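You operate a simulated robot arm through the tools that you are given. There is no shell and no other tool.

You run a simulated robot arm. Do the job below in one go: nothing can be reset, and whatever is moved stays where it is left.

## Task
Flush the level glass, then fill it to about 5 mL.
Fine: drain the old water, fill to the 20 mL mark, drain again; end within 1 mL, fill knob shut.

The check looks at the end state, three seconds after you hand in, the way a careful person would. Anything else that was tipped, shoved, dropped, spilled or broken makes it a failure.

## Robot
A 7-joint arm with a two-finger parallel gripper, fixed in place. Base frame: the origin is on the floor under the middle of its stand, x ahead of it, y to its left, z up; the work surface is at about z = 0.9. Readings come in m, rad, newtons and seconds.
With the tool pointing down near the work surface it reaches from about 0.24 to 0.68 m from the base axis. Its first joint turns from -1.152 to 1.152 rad. Payload 2.4 kg.
The tool frame sits at the grasp point between the pads (the TCP): z along the fingers, y along the line on which they close. The tips reach 0.03 m beyond it. The gripper opens to 0.094 m. The fingers are 0.028 m wide and 0.01 m thick; the gripper's body (0.05 by 0.096 m) begins 0.055 m behind the TCP.
Orientation is told as [roll, pitch, yaw] about the base's x, y, z axes, in that order, counted from this pose: with the fingers straight down and closing along the base's y, the tool's x points along the base's -x, its y along +y and its z along -z.

## Interface
- The arm moves only by the tool step_arm. Its argument "motion" is a list of rows, each a list of 3 entries, a list of its own where there are three numbers: the turn, a rotation vector about the base's x, y, z in rad, then the shift along the base's x, y, z in m, then the gripper command, from -1 (shut) to 1 (fully open), values between in proportion. In form: [[[ax, ay, az], [tx, ty, tz], fingers], ...]. A call has 1 to 20 rows; each row is the pose to reach, as a shift and turn from the pose commanded when the call began. Each row takes 0.2 s and may step no farther than 0.05 m and 0.15 rad from the row before; otherwise, or with a gripper value out of range, the whole call is refused. A pose out of reach is approached as far as the arm can. The call stops where the force on the tool passes 40 N (or 10 N more than at its start, if that is more) or the arm is blocked; 0.2 s more then pass. Each finger travels about 0.153 m/s and halts on what it meets, pressing with about 38 N; the grip force reading is that of the motor and also rises with nothing between the fingers. The clock runs only during rows and for 0.2 s after the last one: add rows that repeat a pose to give the fingers time. The reply holds the time, the measured pose of the TCP, the force on the tool along the base axes, the opening and the grip force, in the units named above and with some noise, with the torque about the TCP (base axes, N m) and any sound that the robot's microphone picked up, and new pictures: "pictures" is both (left out), scene, wrist or none.
- Cameras (640 x 400 px; columns grow to the right, rows downward): "scene" is fixed at [0.0351, 0.4693, 1.4458]; the picture's right is [-0.81, -0.59, 0.00], its down [-0.33, 0.44, -0.83] and it looks along [0.49, -0.67, -0.55] (base axes); focal length 318 px, centre (320, 200). "wrist" rides on the gripper at [0.076, 0.014, -0.103] in the tool frame; the picture's right is [-0.18, 0.98, 0.00], its down [-0.75, -0.14, -0.64] and it looks along [-0.63, -0.12, 0.77] (tool axes); focal length 243 px, centre (320, 200). There is no depth. A picture from a camera that has moved, and an enlarged one, comes with that camera's place and axes in the base frame and with its lens.
- enlarge(camera, box): a new picture of the part [left, top, right, bottom] of that camera's present view, enlarged. No time passes.
- job_done(): hands the job in; it is judged then, once.

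Places have to be worked out from the pictures, the camera data and where the tool is seen. Open the gripper and draw the arm clear of the work before you hand the job in, unless the task says otherwise.

The tools are called after "Emit:" as a command line: name --argument value ..., lists and objects as JSON in quotes. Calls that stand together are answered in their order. step_arm: Moves the arm, as the interface text tells. Its arguments: {"type":"object","properties":{"motion":{"type":"array"},"pictures":{"type":"string","enum":["both","scene","wrist","none"]}},"required":["motion"]} The other tools are called the same way: enlarge (camera, box) takes an enlarged picture of a part of a camera's view; job_done () hands the job in.

At the start:

```text
clock: 0.0
tcp_pos: [0.3247, -0.0752, 1.1486]
tool_rot: [-0.001, 0.0, 0.001]
force: [0.6, -0.2, 0.1]
ft_torque: [-0.01, 0.0, 0.0]
gripper_width: 0.0938
finger_force: 0.1
```

scene: 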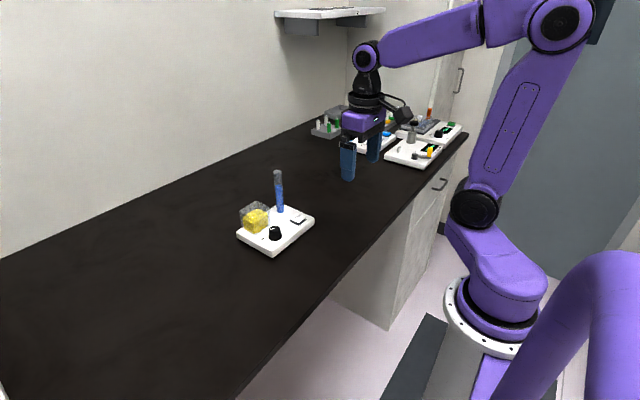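
wrist: 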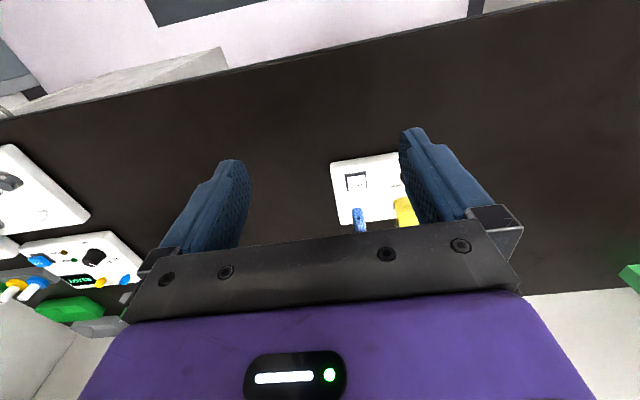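

I'll look closely at the level-glass panel in the scene and the wrist view before moving.

Emit:
enlarge --camera "scene" --box '[220, 155, 330, 265]'

Emit:
enlarge --camera "scene" --box '[300, 80, 480, 190]'

Emit:
enlarge --camera "wrist" --box '[300, 130, 460, 240]'

```text
3.64 times, centred on (275, 210) of scene
camera zoom: at [0.0351, 0.4693, 1.4458], right [-0.81, -0.59, 0.0], down [-0.33, 0.44, -0.83], along [0.49, -0.67, -0.55], focal length 1158 px, centre (484, 164)
```

zoom: 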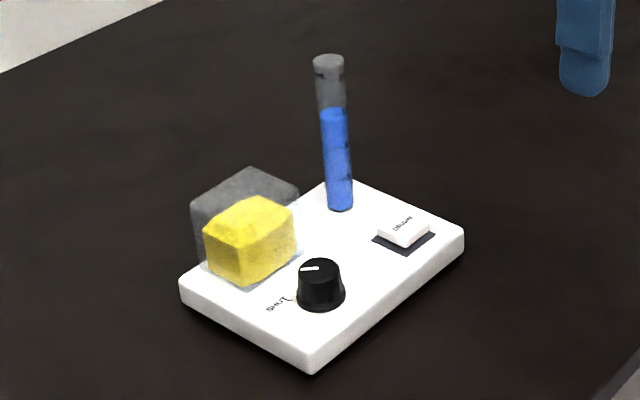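

```text
3.56 times, centred on (390, 135) of scene
camera zoom: at [0.0351, 0.4693, 1.4458], right [-0.81, -0.59, 0.0], down [-0.33, 0.44, -0.83], along [0.49, -0.67, -0.55], focal length 1132 px, centre (71, 431)
```

zoom: 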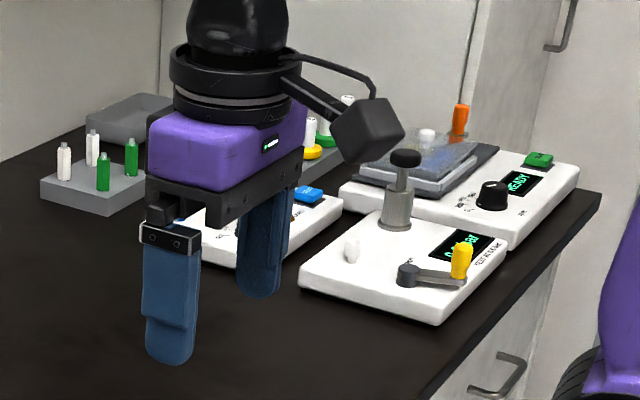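

```text
3.64 times, centred on (380, 185) of wrist
camera zoom: at [0.2485, -0.0604, 1.2514], right [0.18, 0.98, 0.0], down [0.75, -0.14, 0.64], along [0.63, -0.12, -0.77], focal length 882 px, centre (102, 254)
```

zoom: 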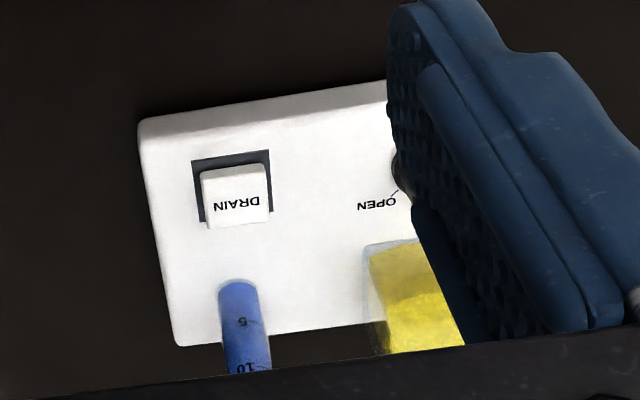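

The panel's DRAIN button is at about (0.484, -0.046), the knob at about (0.486, 0.040), and the glass at about (0.555, -0.053), with its top near z = 1.05. I'll stay high and move over for a clearer wrist view of the panel.

Emit:
step_arm --motion '[[[0, 0, 0], [0.03, 0.03, 0], 1], [[0, 0, 0], [0.06, 0.06, 0], 1], [[0, 0, 0], [0.09, 0.08, 0], 1], [[0, 0, 0], [0.1, 0.08, 0], 1], [[0, 0, 0], [0.1, 0.08, 0], 1]]' --pictures "both"

```text
clock: 1.2
tcp_pos: [0.4238, 0.0038, 1.1498]
tool_rot: [0.0, -0.001, 0.001]
force: [-0.4, -0.7, 0.2]
ft_torque: [0.0, 0.03, 0.01]
gripper_width: 0.094
finger_force: 0.1
camera wrist: at [0.3481, 0.0192, 1.2522], right [0.18, 0.98, 0.0], down [0.75, -0.14, 0.64], along [0.63, -0.12, -0.77], focal length 243 px, centre (320, 200)
```

scene: 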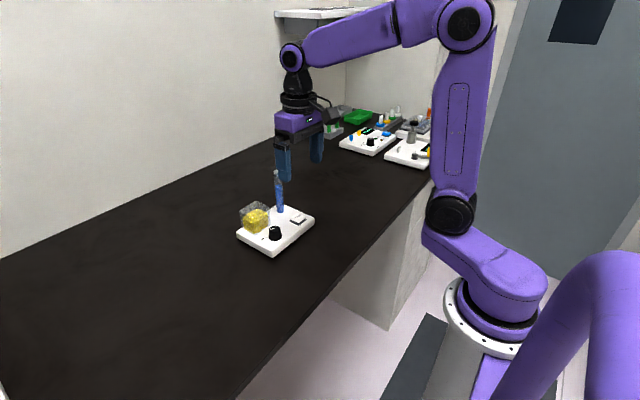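
wrist: 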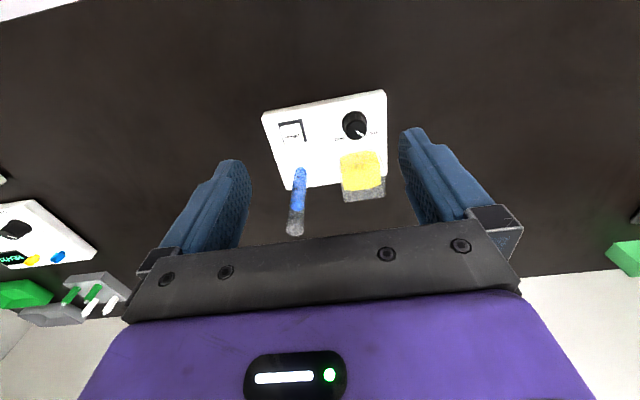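

The whole panel now sits between the fingers. I'll enlarge it to read the tube scale, the knob pointer and the button.

Emit:
enlarge --camera "wrist" --box '[255, 85, 400, 175]'

Emit:
enlarge --camera "wrist" --box '[265, 155, 335, 240]'

Emit:
enlarge --camera "scene" --box '[255, 165, 305, 220]'

Emit:
enlarge --camera "wrist" --box '[325, 95, 390, 160]'

```text
4.41 times, centred on (328, 130) of wrist
camera zoom: at [0.3481, 0.0192, 1.2522], right [0.18, 0.98, 0.0], down [0.75, -0.14, 0.64], along [0.63, -0.12, -0.77], focal length 1071 px, centre (287, 509)
```

zoom: 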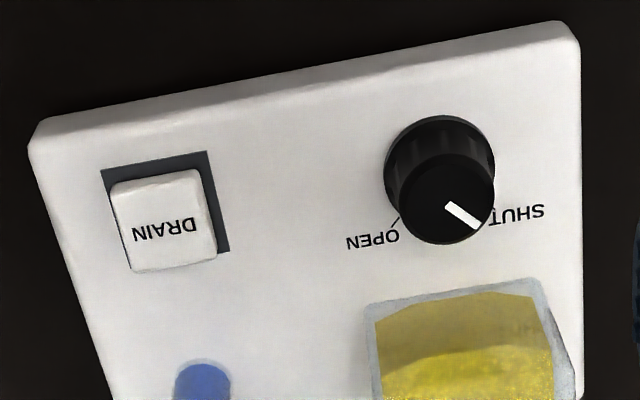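

```text
4.71 times, centred on (300, 198) of wrist
camera zoom: at [0.3481, 0.0192, 1.2522], right [0.18, 0.98, 0.0], down [0.75, -0.14, 0.64], along [0.63, -0.12, -0.77], focal length 1142 px, centre (414, 212)
```

zoom: 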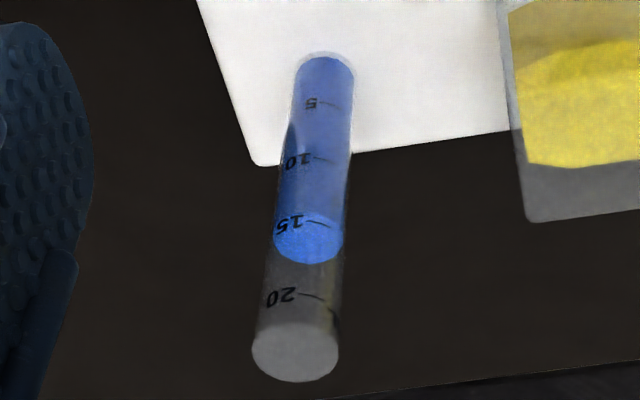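

```text
7.27 times, centred on (280, 192) of scene
camera zoom: at [0.0351, 0.4693, 1.4458], right [-0.81, -0.59, 0.0], down [-0.33, 0.44, -0.83], along [0.49, -0.67, -0.55], focal length 2316 px, centre (611, 254)
```

zoom: 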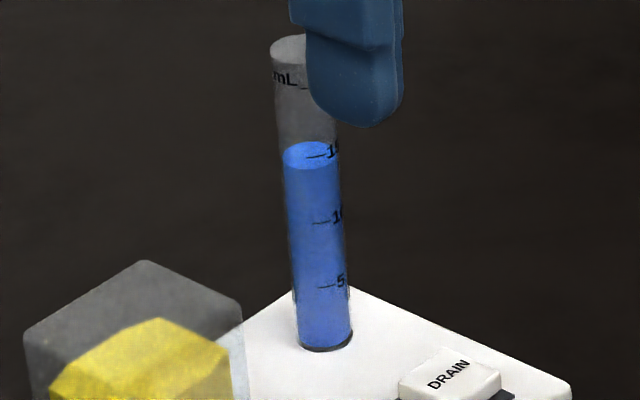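

```text
6.15 times, centred on (358, 128) of wrist
camera zoom: at [0.3481, 0.0192, 1.2522], right [0.18, 0.98, 0.0], down [0.75, -0.14, 0.64], along [0.63, -0.12, -0.77], focal length 1493 px, centre (89, 646)
```

zoom: 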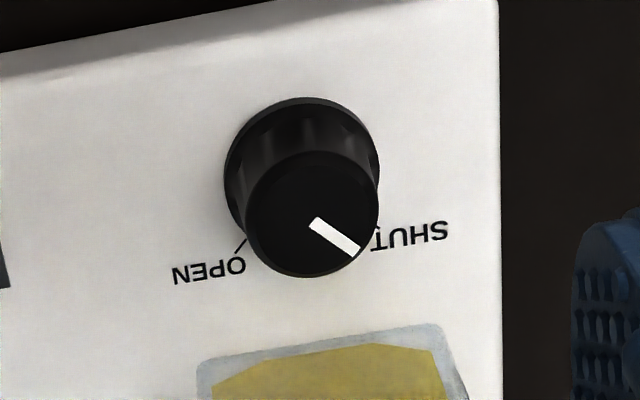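

The old level is about 15 mL and the knob pointer is at SHUT. It should sweep about 90° clockwise (seen from above) to OPEN, with the knob centre at about (0.4845, 0.040). I'll close the fingers and come in above DRAIN at about (0.4835, -0.0445), whose cap top is near z = 0.938.

Emit:
step_arm --motion '[[[0, 0, 0], [0.03, -0.024, 0], -1], [[0, 0, 0], [0.0595, -0.049, 0], -1], [[0, 0, 0], [0.0595, -0.049, -0.04], -1], [[0, 0, 0], [0.0595, -0.049, -0.08], -1], [[0, 0, 0], [0.0595, -0.049, -0.12], -1], [[0, 0, 0], [0.0595, -0.049, -0.16], -1], [[0, 0, 0], [0.0595, -0.049, -0.16], -1]]' --pictures "both"

```text
clock: 2.8
tcp_pos: [0.4839, -0.0439, 0.9891]
tool_rot: [0.0, 0.0, 0.001]
force: [0.0, 0.3, -0.1]
ft_torque: [0.0, 0.02, -0.02]
gripper_width: 0.0
finger_force: 32.7
camera wrist: at [0.4087, -0.0288, 1.0919], right [0.18, 0.98, 0.0], down [0.75, -0.14, 0.64], along [0.63, -0.12, -0.77], focal length 243 px, centre (320, 200)
```

scene: 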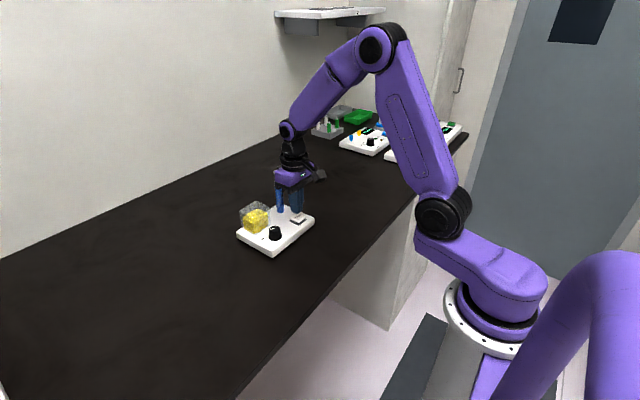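
wrist: 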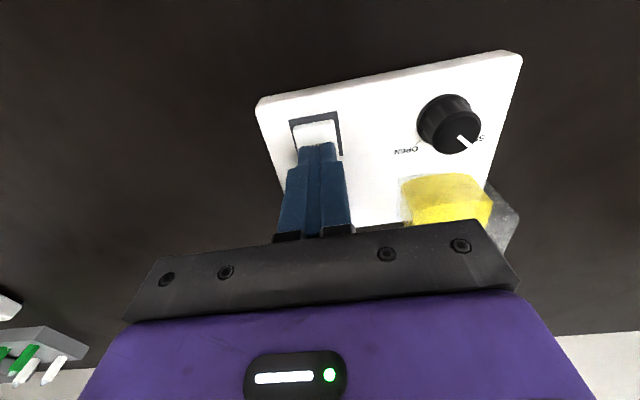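

The closed fingers are hovering above the button. I'll zoom in on both views to check alignment before pressing.

Emit:
enlarge --camera "wrist" --box '[250, 90, 380, 200]'

Emit:
enlarge --camera "scene" --box '[235, 165, 335, 245]'

```text
3.64 times, centred on (315, 145) of wrist
camera zoom: at [0.4087, -0.0288, 1.0919], right [0.18, 0.98, 0.0], down [0.75, -0.14, 0.64], along [0.63, -0.12, -0.77], focal length 882 px, centre (338, 400)
```

zoom: 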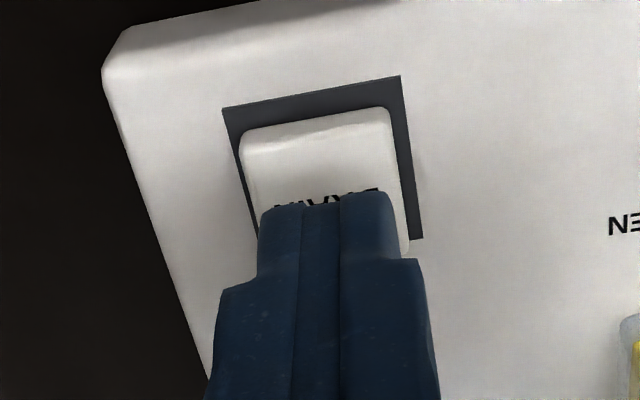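

```text
5.00 times, centred on (285, 205) of scene
camera zoom: at [0.0351, 0.4693, 1.4458], right [-0.81, -0.59, 0.0], down [-0.33, 0.44, -0.83], along [0.49, -0.67, -0.55], focal length 1592 px, centre (495, 175)
```

zoom: 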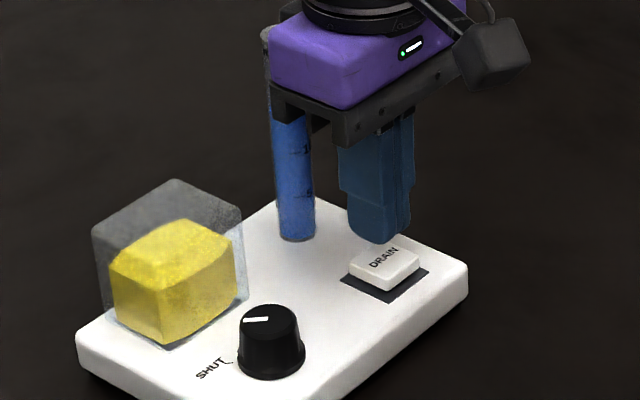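

The fingertips line up with the DRAIN cap. I'll lower in small steps and watch the force.

Emit:
step_arm --motion '[[[0, 0, 0], [-0.001, 0, -0.01], -1], [[0, 0, 0], [-0.001, 0, -0.016], -1], [[0, 0, 0], [-0.001, 0, -0.019], -1], [[0, 0, 0], [-0.001, 0, -0.021], -1], [[0, 0, 0], [-0.001, 0, -0.023], -1]]' --pictures "scene"

```text
clock: 4.0
tcp_pos: [0.4818, -0.0442, 0.9677]
tool_rot: [0.002, -0.003, 0.001]
force: [-8.6, 3.8, 27.7]
ft_torque: [0.09, 0.26, -0.09]
gripper_width: 0.0003
finger_force: 33.0
heard: click
```

scene: 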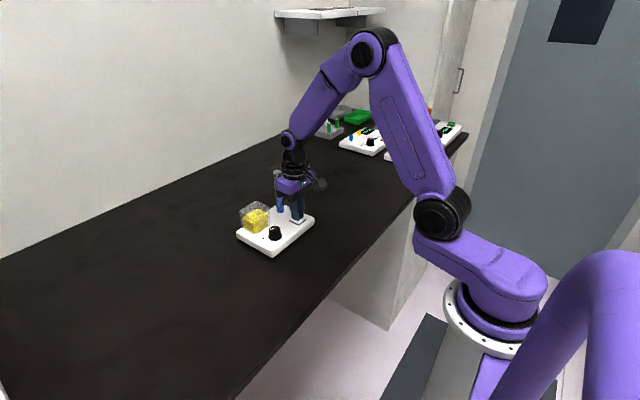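

The button clicked at 28 N. I'll hold it down, easing off slightly, and zoom to see whether the level is falling.

Emit:
step_arm --motion '[[[0, 0, 0], [0, 0, 0.0005], -1], [[0, 0, 0], [0, 0, 0.0005], -1], [[0, 0, 0], [0, 0, 0.0005], -1]]' --pictures "none"

Emit:
enlarge --camera "scene" --box '[250, 165, 320, 245]'

```text
clock: 4.8
tcp_pos: [0.4826, -0.0432, 0.9669]
tool_rot: [0.001, -0.002, 0.002]
force: [-2.6, 8.5, 29.8]
ft_torque: [0.24, 0.17, -0.12]
gripper_width: 0.0001
finger_force: 33.0
```

```text
5.00 times, centred on (285, 205) of scene
camera zoom: at [0.0346, 0.4696, 1.4458], right [-0.81, -0.59, 0.0], down [-0.33, 0.44, -0.83], along [0.49, -0.67, -0.55], focal length 1592 px, centre (495, 175)
```

zoom: 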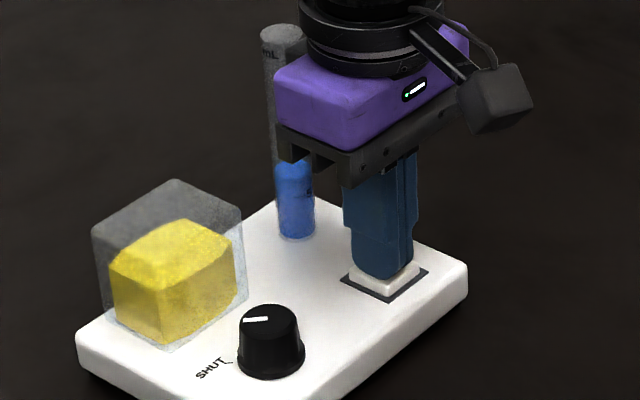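

The level is falling fast, down to about 5 mL now. I'll keep holding until it is empty.

Emit:
step_arm --motion '[[[0, 0, 0], [0, 0, 0], -1], [[0, 0, 0], [0, 0, 0], -1], [[0, 0, 0], [0, 0, 0], -1], [[0, 0, 0], [0, 0, 0], -1], [[0, 0, 0], [0, 0, 0], -1], [[0, 0, 0], [0, 0, 0], -1], [[0, 0, 0], [0, 0, 0], -1], [[0, 0, 0], [0, 0, 0], -1]]' --pictures "none"

Emit:
enlarge --camera "scene" --box '[250, 165, 320, 245]'

```text
clock: 6.6
tcp_pos: [0.4837, -0.0432, 0.968]
tool_rot: [0.0, -0.003, 0.001]
force: [2.4, 12.4, 29.5]
ft_torque: [0.37, -0.01, 0.0]
gripper_width: 0.0001
finger_force: 33.1
```

```text
5.00 times, centred on (285, 205) of scene
camera zoom: at [0.0347, 0.4697, 1.4457], right [-0.81, -0.59, 0.0], down [-0.33, 0.44, -0.83], along [0.49, -0.67, -0.55], focal length 1592 px, centre (495, 175)
```

zoom: 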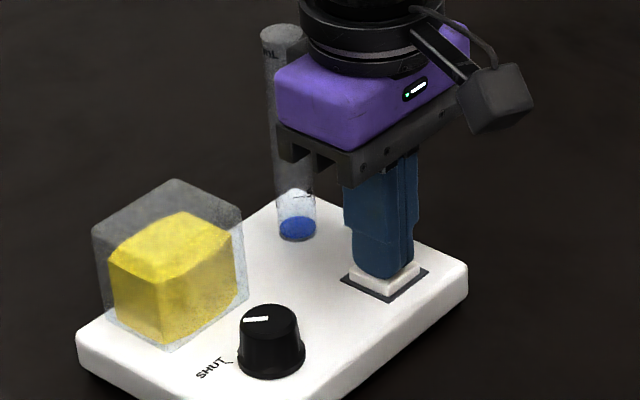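

It's nearly empty, but the sideways force has crept up to 12 N. I'll shift the command 1 mm in +y to relieve it and keep holding.

Emit:
step_arm --motion '[[[0, 0, 0], [0, 0.001, 0.0003], -1], [[0, 0, 0], [0, 0.001, 0.0003], -1], [[0, 0, 0], [0, 0.001, 0.0003], -1], [[0, 0, 0], [0, 0.001, 0.0003], -1], [[0, 0, 0], [0, 0.001, 0.0003], -1], [[0, 0, 0], [0, 0.001, 0.0003], -1]]' --pictures "none"

Emit:
enlarge --camera "scene" --box '[250, 165, 320, 245]'

```text
clock: 8.0
tcp_pos: [0.4828, -0.0439, 0.9675]
tool_rot: [-0.001, -0.001, 0.0]
force: [5.2, 5.3, 27.0]
ft_torque: [0.18, -0.09, -0.04]
gripper_width: 0.0
finger_force: 33.1
```

```text
5.00 times, centred on (285, 205) of scene
camera zoom: at [0.0349, 0.4695, 1.4458], right [-0.81, -0.59, 0.0], down [-0.33, 0.44, -0.83], along [0.49, -0.67, -0.55], focal length 1592 px, centre (495, 175)
```

zoom: 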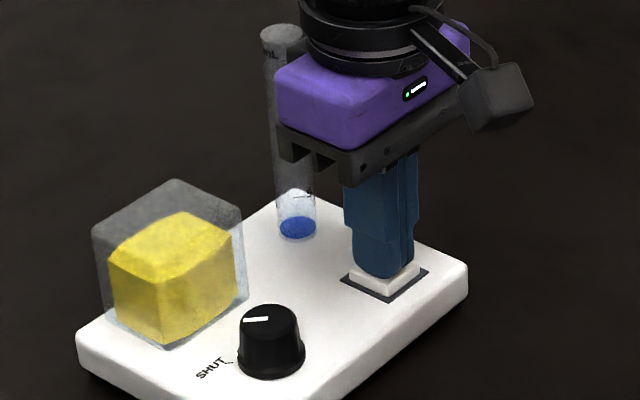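

The level is essentially at the bottom. I'll zoom in tight to confirm it has stopped falling and to check the yellow box.

Emit:
enlarge --camera "scene" --box '[270, 190, 300, 220]'

Emit:
enlarge --camera "scene" --box '[232, 195, 282, 240]'

Emit:
enlarge --camera "wrist" --box '[240, 40, 560, 240]'

```text
13.33 times, centred on (285, 205) of scene
camera zoom: at [0.0349, 0.4695, 1.4458], right [-0.81, -0.59, 0.0], down [-0.33, 0.44, -0.83], along [0.49, -0.67, -0.55], focal length 4245 px, centre (787, 133)
```

zoom: 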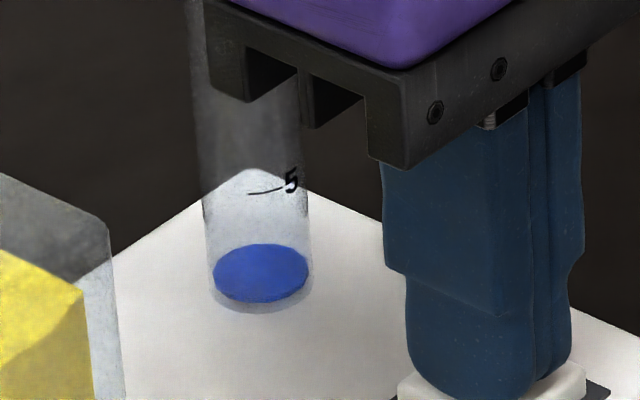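

```text
8.89 times, centred on (257, 218) of scene
camera zoom: at [0.0349, 0.4695, 1.4458], right [-0.81, -0.59, 0.0], down [-0.33, 0.44, -0.83], along [0.49, -0.67, -0.55], focal length 2830 px, centre (880, 44)
```

zoom: 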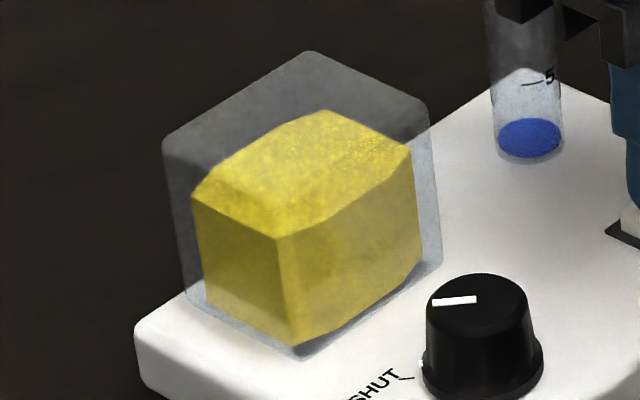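

```text
2.00 times, centred on (400, 140) of wrist
camera zoom: at [0.4067, -0.029, 1.07], right [0.18, 0.98, 0.0], down [0.75, -0.14, 0.64], along [0.63, -0.12, -0.77], focal length 485 px, centre (160, 320)
```

zoom: 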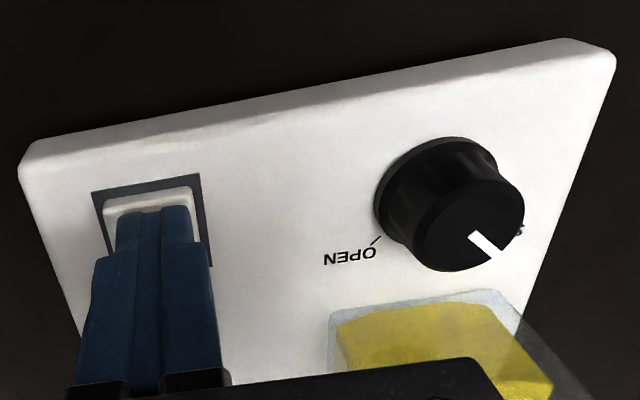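

The glass is drained, with only a film left at the bottom. I'll release the button, rise, move over the knob with the fingers half open, and check alignment.

Emit:
step_arm --motion '[[[0, 0, 0], [0, 0, 0.02], -1], [[0, 0, 0], [0, 0, 0.05], -1], [[0, 0, 0], [0, 0, 0.08], -0.3], [[0, 0, 0], [0.0005, 0.03, 0.08], 0.2], [[0, 0, 0], [0.001, 0.06, 0.08], 0.2], [[0, 0, 0], [0.0013, 0.0835, 0.08], 0.2], [[0, 0, 0], [0.0013, 0.0835, 0.06], 0.2], [[0, 0, 0], [0.0013, 0.0835, 0.05], 0.2]]' --pictures "both"

```text
clock: 9.8
tcp_pos: [0.4831, 0.0391, 1.0165]
tool_rot: [-0.001, -0.001, -0.001]
force: [0.2, 0.5, 0.4]
ft_torque: [0.0, 0.04, 0.0]
gripper_width: 0.0565
finger_force: 0.0
camera wrist: at [0.4079, 0.0545, 1.1193], right [0.18, 0.98, 0.0], down [0.75, -0.14, 0.64], along [0.63, -0.12, -0.77], focal length 243 px, centre (320, 200)
```

scene: 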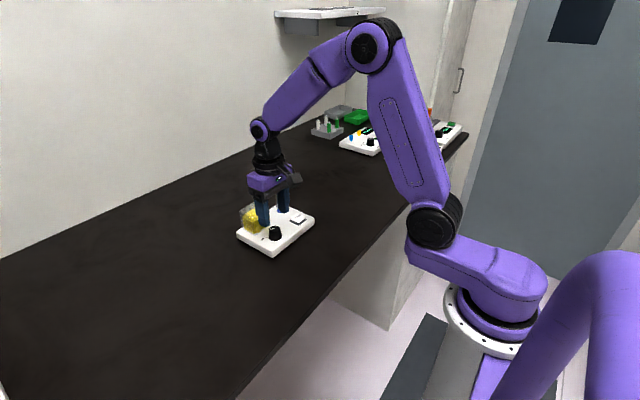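
wrist: 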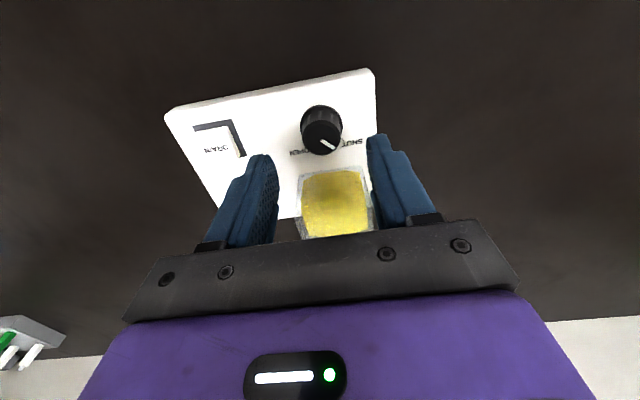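

I'll zoom on the knob and button in the wrist view for an exact knob centre, and confirm the drain button popped back up.

Emit:
enlarge --camera "wrist" --box '[280, 85, 380, 165]'

Emit:
enlarge --camera "scene" --box '[235, 185, 320, 255]'

```text
5.00 times, centred on (330, 125) of wrist
camera zoom: at [0.4079, 0.0545, 1.1193], right [0.18, 0.98, 0.0], down [0.75, -0.14, 0.64], along [0.63, -0.12, -0.77], focal length 1213 px, centre (270, 575)
```

zoom: 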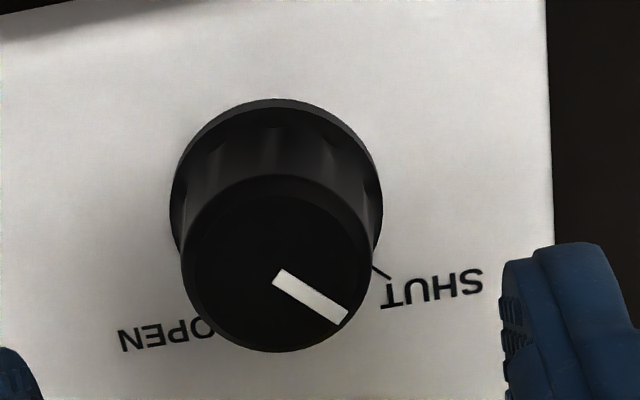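

```text
5.71 times, centred on (278, 220) of scene
camera zoom: at [0.0351, 0.4693, 1.4458], right [-0.81, -0.59, 0.0], down [-0.33, 0.44, -0.83], along [0.49, -0.67, -0.55], focal length 1819 px, centre (563, 86)
```

zoom: 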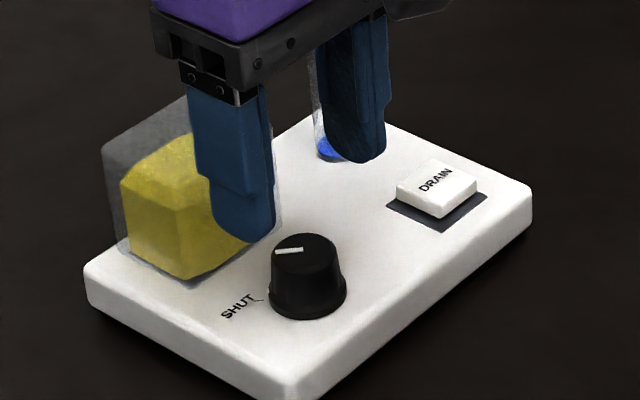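

The knob centre reads about (0.485, 0.0405), with a 27 mm top. DRAIN has popped back up. I'll descend around the knob and close on it without turning yet.

Emit:
step_arm --motion '[[[0, 0, 0], [0.0005, 0.0002, -0.02], 0.2], [[0, 0, 0], [0.0005, 0.0002, -0.04], 0.2], [[0, 0, 0], [0.0005, 0.0002, -0.05], 0.2], [[0, 0, 0], [0.0005, 0.0002, -0.05], 0.2], [[0, 0, 0], [0.0005, 0.0002, -0.05], -1], [[0, 0, 0], [0.0005, 0.0002, -0.05], -1], [[0, 0, 0], [0.0005, 0.0002, -0.05], -1]]' --pictures "both"

```text
clock: 11.4
tcp_pos: [0.4839, 0.0399, 0.9665]
tool_rot: [0.0, 0.0, -0.001]
force: [0.2, -10.7, 0.3]
ft_torque: [0.07, -0.23, 0.01]
gripper_width: 0.0296
finger_force: 37.8
camera wrist: at [0.4082, 0.0552, 1.0692], right [0.19, 0.98, 0.0], down [0.75, -0.14, 0.64], along [0.63, -0.12, -0.77], focal length 243 px, centre (320, 200)
```

scene: 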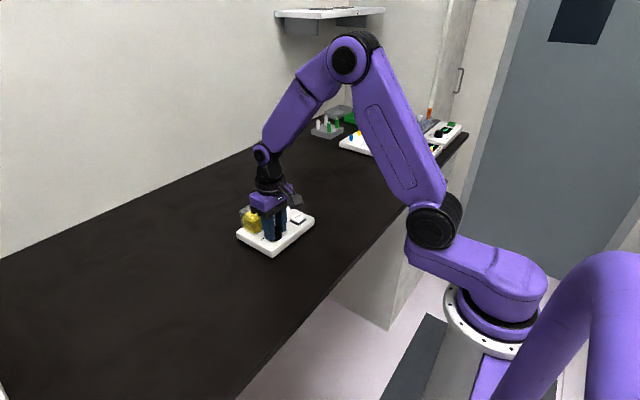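
wrist: 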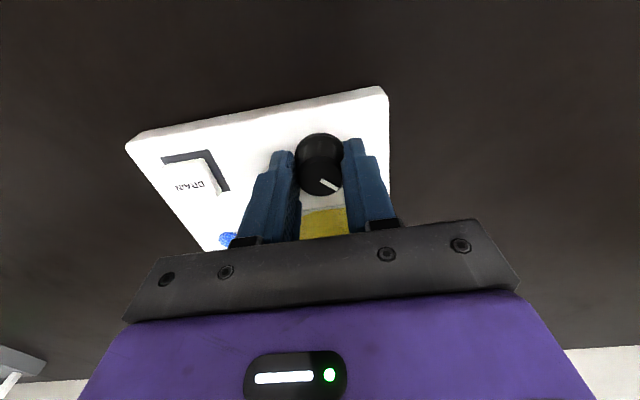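

The knob is gripped at 29.6 mm, with about 11 N sideways, so I'll shift -1 mm in y to relieve it. Then I'll turn 0.15 rad clockwise toward OPEN and look.

Emit:
step_arm --motion '[[[0, 0, 0], [0, -0.001, 0], -1], [[0, 0, -0.08], [0, -0.001, 0], -1], [[0, 0, -0.15], [0, -0.001, 0], -1]]' --pictures "both"

Emit:
enlarge --camera "wrist" --box '[200, 120, 360, 260]'

```text
clock: 12.2
tcp_pos: [0.4835, 0.0403, 0.9668]
tool_rot: [0.001, 0.001, -0.152]
force: [-1.8, 3.7, 2.9]
ft_torque: [-0.28, 0.56, 0.02]
gripper_width: 0.0294
finger_force: 38.1
camera wrist: at [0.4111, 0.067, 1.0692], right [0.33, 0.94, 0.0], down [0.72, -0.25, 0.64], along [0.61, -0.21, -0.77], focal length 243 px, centre (320, 200)
```

scene: 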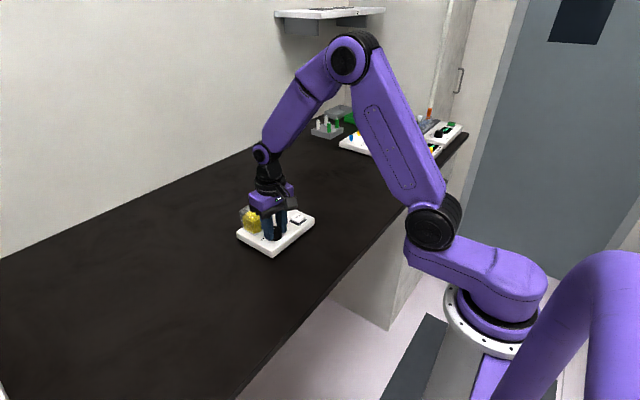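
wrist: 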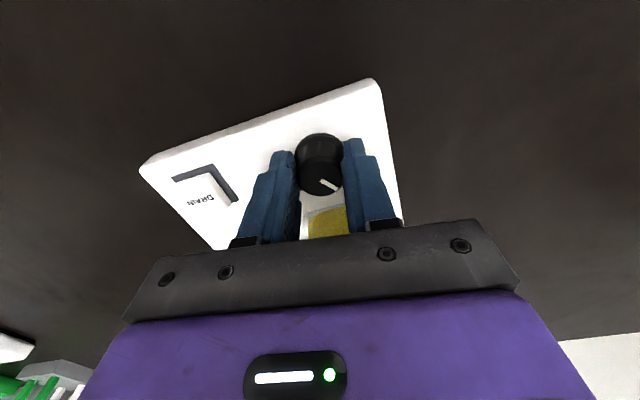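

```text
2.86 times, centred on (280, 190) of wrist
camera zoom: at [0.4111, 0.067, 1.0692], right [0.33, 0.94, 0.0], down [0.72, -0.25, 0.64], along [0.61, -0.21, -0.77], focal length 693 px, centre (434, 229)
```

zoom: 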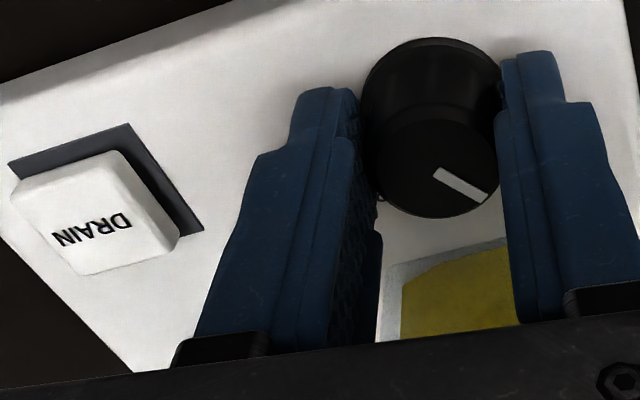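

The knob turned with the gripper, as the pointer kept its place between the fingers. I'll check whether the scene view shows any part of the glass from here.

Emit:
enlarge --camera "scene" --box '[240, 160, 320, 240]'

```text
5.00 times, centred on (280, 200) of scene
camera zoom: at [0.035, 0.4694, 1.4458], right [-0.81, -0.59, 0.0], down [-0.33, 0.44, -0.83], along [0.49, -0.67, -0.55], focal length 1592 px, centre (520, 200)
```

zoom: 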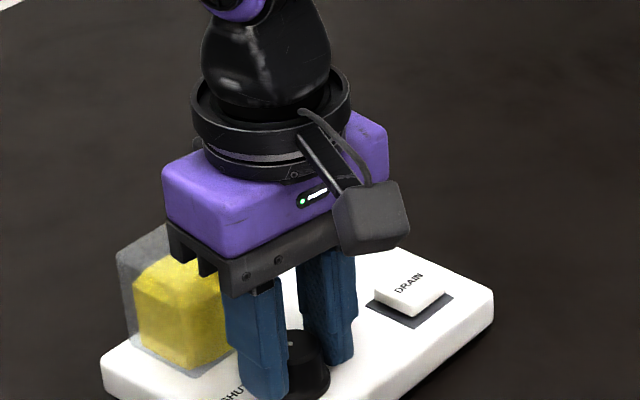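

The glass is hidden while I hold the knob, so I'll work in timed bursts. I'll hold this small opening briefly, turn back to SHUT, release, and withdraw to read the level.

Emit:
step_arm --motion '[[[0, 0, 0], [0, 0, 0], -1], [[0, 0, 0], [0, 0, 0], -1], [[0, 0, 0], [0, 0, 0], -1], [[0, 0, 0.15], [0, 0, 0], -1], [[0, 0, 0.17], [0, 0, 0], -1], [[0, 0, 0.15], [0, 0, 0], -1], [[0, 0, 0.15], [0, 0, 0], 0.2], [[0, 0, 0.15], [0, 0, 0], 0.2], [[0, 0, 0.15], [-0.005, -0.003, 0.04], 0.5], [[0, 0, 0.15], [-0.01, -0.005, 0.085], 1], [[0, 0, 0.15], [-0.02, -0.015, 0.13], 1], [[0, 0, 0.15], [-0.045, -0.03, 0.17], 1], [[0, 0, 0.15], [-0.061, -0.036, 0.183], 1], [[0, 0, 0.15], [-0.061, -0.036, 0.183], 1]]' --pictures "wrist"

Emit:
enlarge --camera "wrist" --box '[265, 155, 335, 240]'

Emit:
enlarge --camera "wrist" --box '[325, 95, 390, 160]'

Emit:
enlarge --camera "scene" --box '[240, 160, 320, 240]'

```text
clock: 15.2
tcp_pos: [0.4208, 0.0037, 1.1511]
tool_rot: [0.001, 0.002, 0.0]
force: [-1.4, -0.1, 0.5]
ft_torque: [-0.02, -0.02, 0.0]
gripper_width: 0.094
finger_force: 0.0
camera wrist: at [0.3459, 0.019, 1.2532], right [0.18, 0.98, 0.0], down [0.75, -0.14, 0.64], along [0.63, -0.12, -0.77], focal length 243 px, centre (320, 200)
```

wrist: 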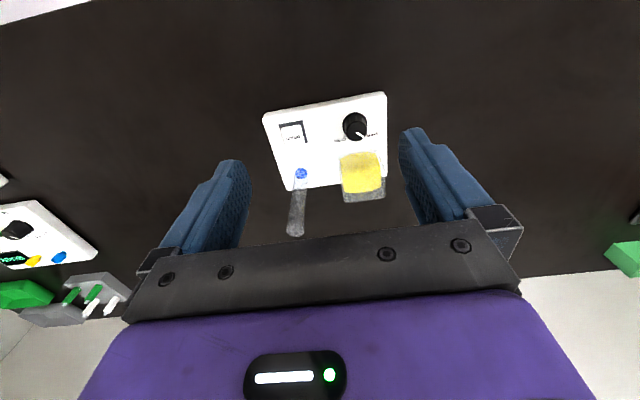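

```text
4.71 times, centred on (300, 198) of wrist
camera zoom: at [0.3459, 0.019, 1.2532], right [0.18, 0.98, 0.0], down [0.75, -0.14, 0.64], along [0.63, -0.12, -0.77], focal length 1142 px, centre (414, 212)
```

zoom: 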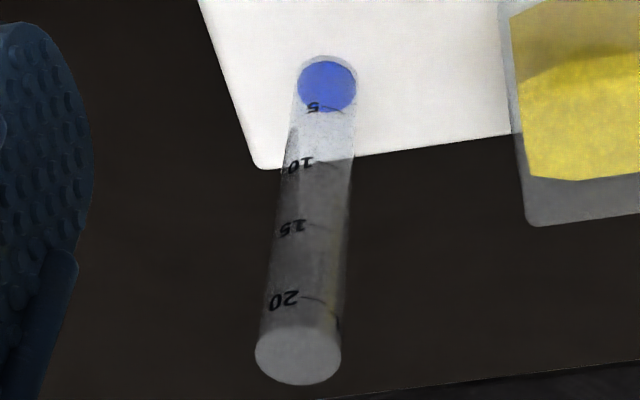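

```text
6.15 times, centred on (358, 128) of wrist
camera zoom: at [0.3459, 0.019, 1.2532], right [0.18, 0.98, 0.0], down [0.75, -0.14, 0.64], along [0.63, -0.12, -0.77], focal length 1493 px, centre (89, 646)
```

zoom: 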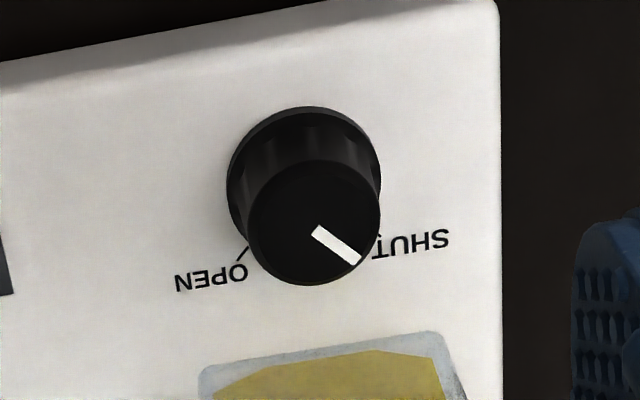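

```text
5.00 times, centred on (280, 200) of scene
camera zoom: at [0.0351, 0.4693, 1.4458], right [-0.81, -0.59, 0.0], down [-0.33, 0.44, -0.83], along [0.49, -0.67, -0.55], focal length 1592 px, centre (520, 200)
```

zoom: 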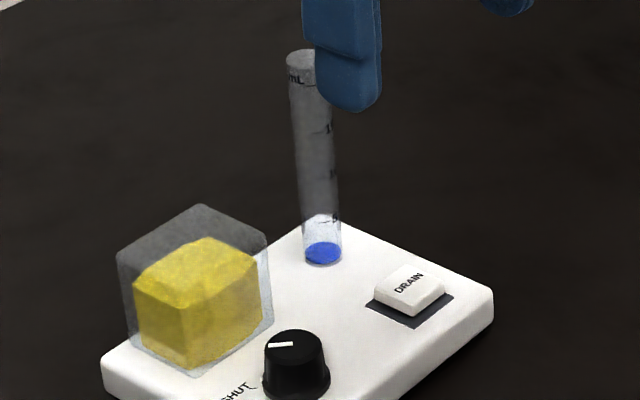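

The knob is back at SHUT. I'll zoom tight on the base of the glass, with the same framing as when it was empty, to measure what that burst added.

Emit:
enlarge --camera "scene" --box '[270, 190, 300, 220]'

Emit:
enlarge --camera "wrist" --box '[280, 155, 320, 190]'

```text
13.33 times, centred on (285, 205) of scene
camera zoom: at [0.0351, 0.4693, 1.4458], right [-0.81, -0.59, 0.0], down [-0.33, 0.44, -0.83], along [0.49, -0.67, -0.55], focal length 4245 px, centre (787, 133)
```

zoom: 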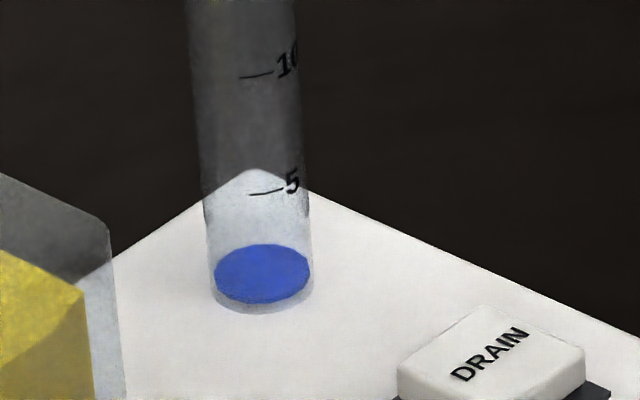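

```text
11.43 times, centred on (300, 172) of wrist
camera zoom: at [0.3459, 0.019, 1.2532], right [0.18, 0.98, 0.0], down [0.75, -0.14, 0.64], along [0.63, -0.12, -0.77], focal length 2773 px, centre (549, 514)
```

zoom: 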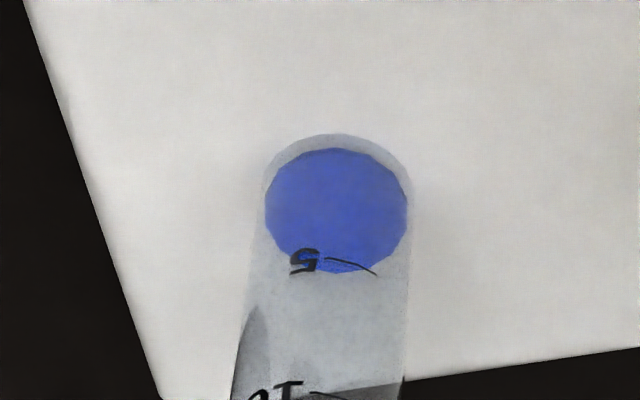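

That burst added nothing measurable, so the knob has a dead zone near SHUT. I'll repeat with a larger opening of 0.36 rad for a short burst and shut again.

Emit:
step_arm --motion '[[[0, 0, 0], [0.03, 0.02, -0.02], 0.2], [[0, 0, 0], [0.061, 0.036, -0.04], 0.2], [[0, 0, 0], [0.061, 0.036, -0.085], 0.2], [[0, 0, 0], [0.061, 0.036, -0.13], 0.2], [[0, 0, 0], [0.061, 0.036, -0.17], 0.2], [[0, 0, 0], [0.061, 0.036, -0.183], 0.2], [[0, 0, 0], [0.061, 0.036, -0.183], -1], [[0, 0, 0], [0.061, 0.036, -0.183], -1], [[0, 0, -0.12], [0.061, 0.036, -0.183], -1], [[0, 0, -0.24], [0.061, 0.036, -0.183], -1], [[0, 0, -0.36], [0.061, 0.036, -0.183], -1], [[0, 0, -0.36], [0.061, 0.036, -0.183], -1], [[0, 0, -0.36], [0.061, 0.036, -0.183], -1], [[0, 0, -0.24], [0.061, 0.036, -0.183], -1], [[0, 0, -0.12], [0.061, 0.036, -0.183], -1], [[0, 0, 0], [0.061, 0.036, -0.183], -1], [[0, 0, 0.02], [0.061, 0.036, -0.183], -1], [[0, 0, 0], [0.061, 0.036, -0.183], -1], [[0, 0, 0], [0.061, 0.036, -0.183], 0.2], [[0, 0, 0], [0.061, 0.036, -0.183], 0.2]]' --pictures "wrist"

```text
clock: 19.4
tcp_pos: [0.4838, 0.0377, 0.9665]
tool_rot: [-0.001, 0.0, -0.001]
force: [0.3, -0.7, 0.7]
ft_torque: [0.01, 0.02, 0.01]
gripper_width: 0.0563
finger_force: 0.0
camera wrist: at [0.4091, 0.0531, 1.0691], right [0.19, 0.98, 0.0], down [0.75, -0.14, 0.64], along [0.63, -0.12, -0.77], focal length 243 px, centre (320, 200)
```

wrist: 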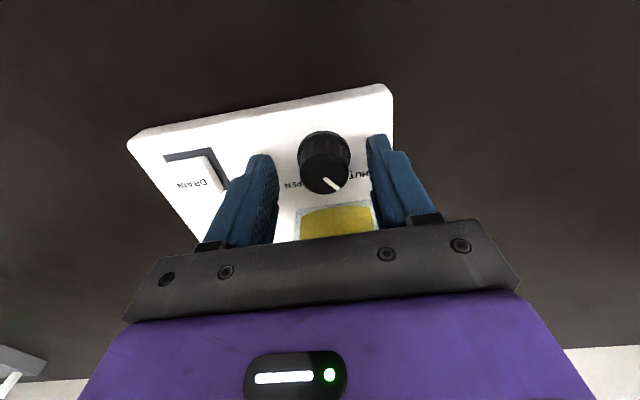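

The fingers are open around the knob. I'll zoom to check the pointer is really back at SHUT.

Emit:
enlarge --camera "wrist" --box '[270, 115, 390, 205]'

Emit:
enlarge --camera "scene" --box '[240, 175, 320, 255]'

```text
4.44 times, centred on (330, 160) of wrist
camera zoom: at [0.4091, 0.0531, 1.0691], right [0.19, 0.98, 0.0], down [0.75, -0.14, 0.64], along [0.63, -0.12, -0.77], focal length 1078 px, centre (276, 378)
```

zoom: 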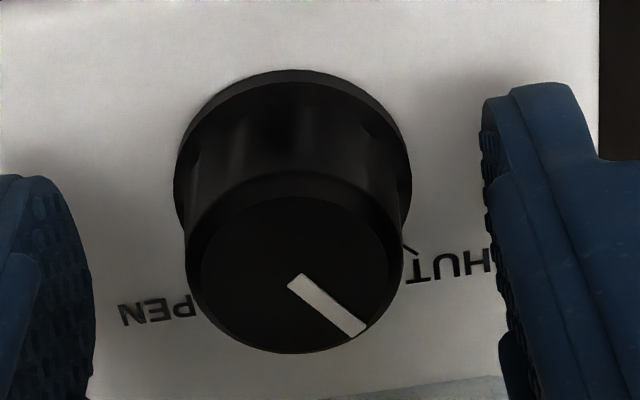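

```text
5.00 times, centred on (280, 215) of scene
camera zoom: at [0.0351, 0.4693, 1.4458], right [-0.81, -0.59, 0.0], down [-0.33, 0.44, -0.83], along [0.49, -0.67, -0.55], focal length 1592 px, centre (520, 125)
```

zoom: 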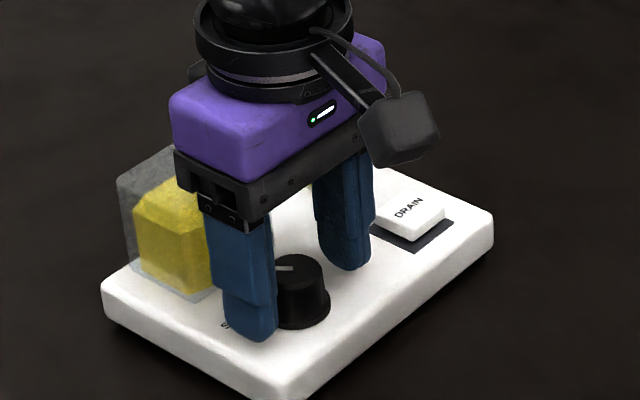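

The pointer sits about 8° short of SHUT, having slipped a little on the return. I'll re-grip, turn it back a further ~0.15 rad counter-clockwise, release, and then withdraw to look.

Emit:
step_arm --motion '[[[0, 0, 0], [0, 0, 0], -1], [[0, 0, 0], [0, 0, 0], -1], [[0, 0, 0.08], [0, 0, 0], -1], [[0, 0, 0.15], [0, 0, 0], -1], [[0, 0, 0.15], [0, 0, 0], -1], [[0, 0, 0.15], [0, 0, 0], 0.2], [[0, 0, 0.08], [0, 0, 0], 0.2], [[0, 0, 0], [-0.005, -0.003, 0.04], 0.5], [[0, 0, 0], [-0.01, -0.005, 0.085], 1], [[0, 0, 0], [-0.02, -0.015, 0.13], 1], [[0, 0, 0], [-0.045, -0.03, 0.17], 1], [[0, 0, 0], [-0.061, -0.036, 0.183], 1], [[0, 0, 0], [-0.061, -0.036, 0.183], 1]]' --pictures "wrist"

Emit:
enlarge --camera "wrist" --box '[325, 95, 390, 160]'

Emit:
enlarge --camera "scene" --box '[270, 190, 300, 220]'

Emit:
enlarge --camera "wrist" --box '[265, 155, 335, 240]'

```text
clock: 22.2
tcp_pos: [0.4228, 0.0034, 1.1512]
tool_rot: [0.0, 0.0, -0.001]
force: [-0.2, 0.1, 0.8]
ft_torque: [0.0, 0.0, -0.01]
gripper_width: 0.094
finger_force: 0.0
camera wrist: at [0.3477, 0.0184, 1.2531], right [0.18, 0.98, 0.0], down [0.75, -0.14, 0.64], along [0.63, -0.12, -0.77], focal length 243 px, centre (320, 200)
```

wrist: 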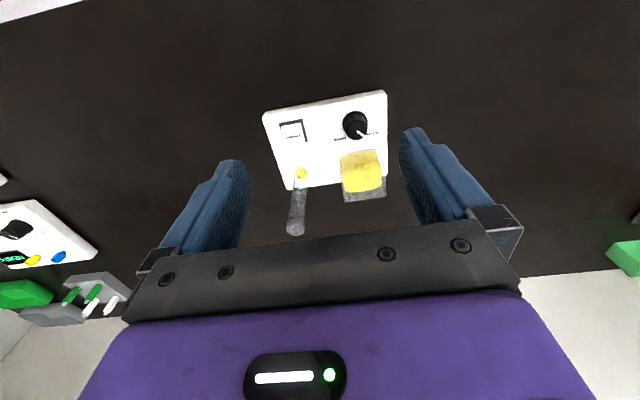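

```text
6.15 times, centred on (358, 128) of wrist
camera zoom: at [0.3477, 0.0184, 1.2531], right [0.18, 0.98, 0.0], down [0.75, -0.14, 0.64], along [0.63, -0.12, -0.77], focal length 1493 px, centre (89, 646)
```

zoom: 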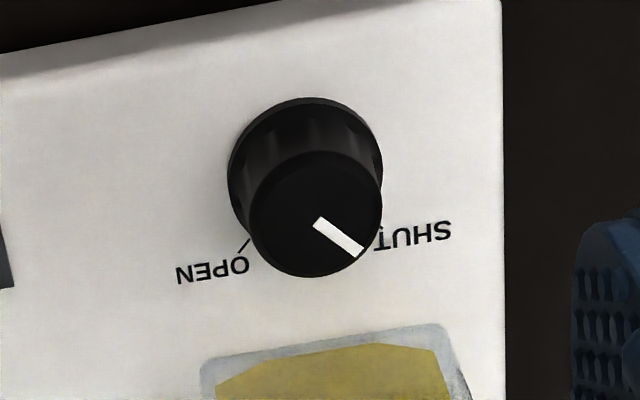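

```text
13.33 times, centred on (285, 205) of scene
camera zoom: at [0.0351, 0.4693, 1.4458], right [-0.81, -0.59, 0.0], down [-0.33, 0.44, -0.83], along [0.49, -0.67, -0.55], focal length 4245 px, centre (787, 133)
```

zoom: 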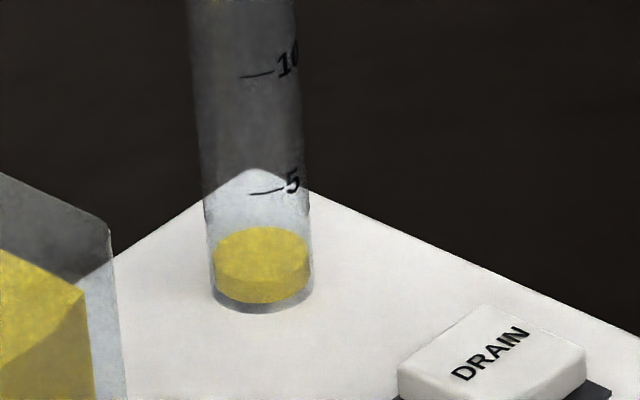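

```text
4.71 times, centred on (300, 198) of wrist
camera zoom: at [0.3477, 0.0184, 1.2531], right [0.18, 0.98, 0.0], down [0.75, -0.14, 0.64], along [0.63, -0.12, -0.77], focal length 1142 px, centre (414, 212)
```

zoom: 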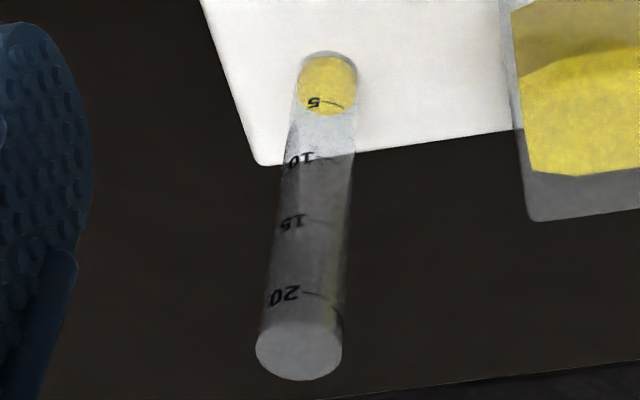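

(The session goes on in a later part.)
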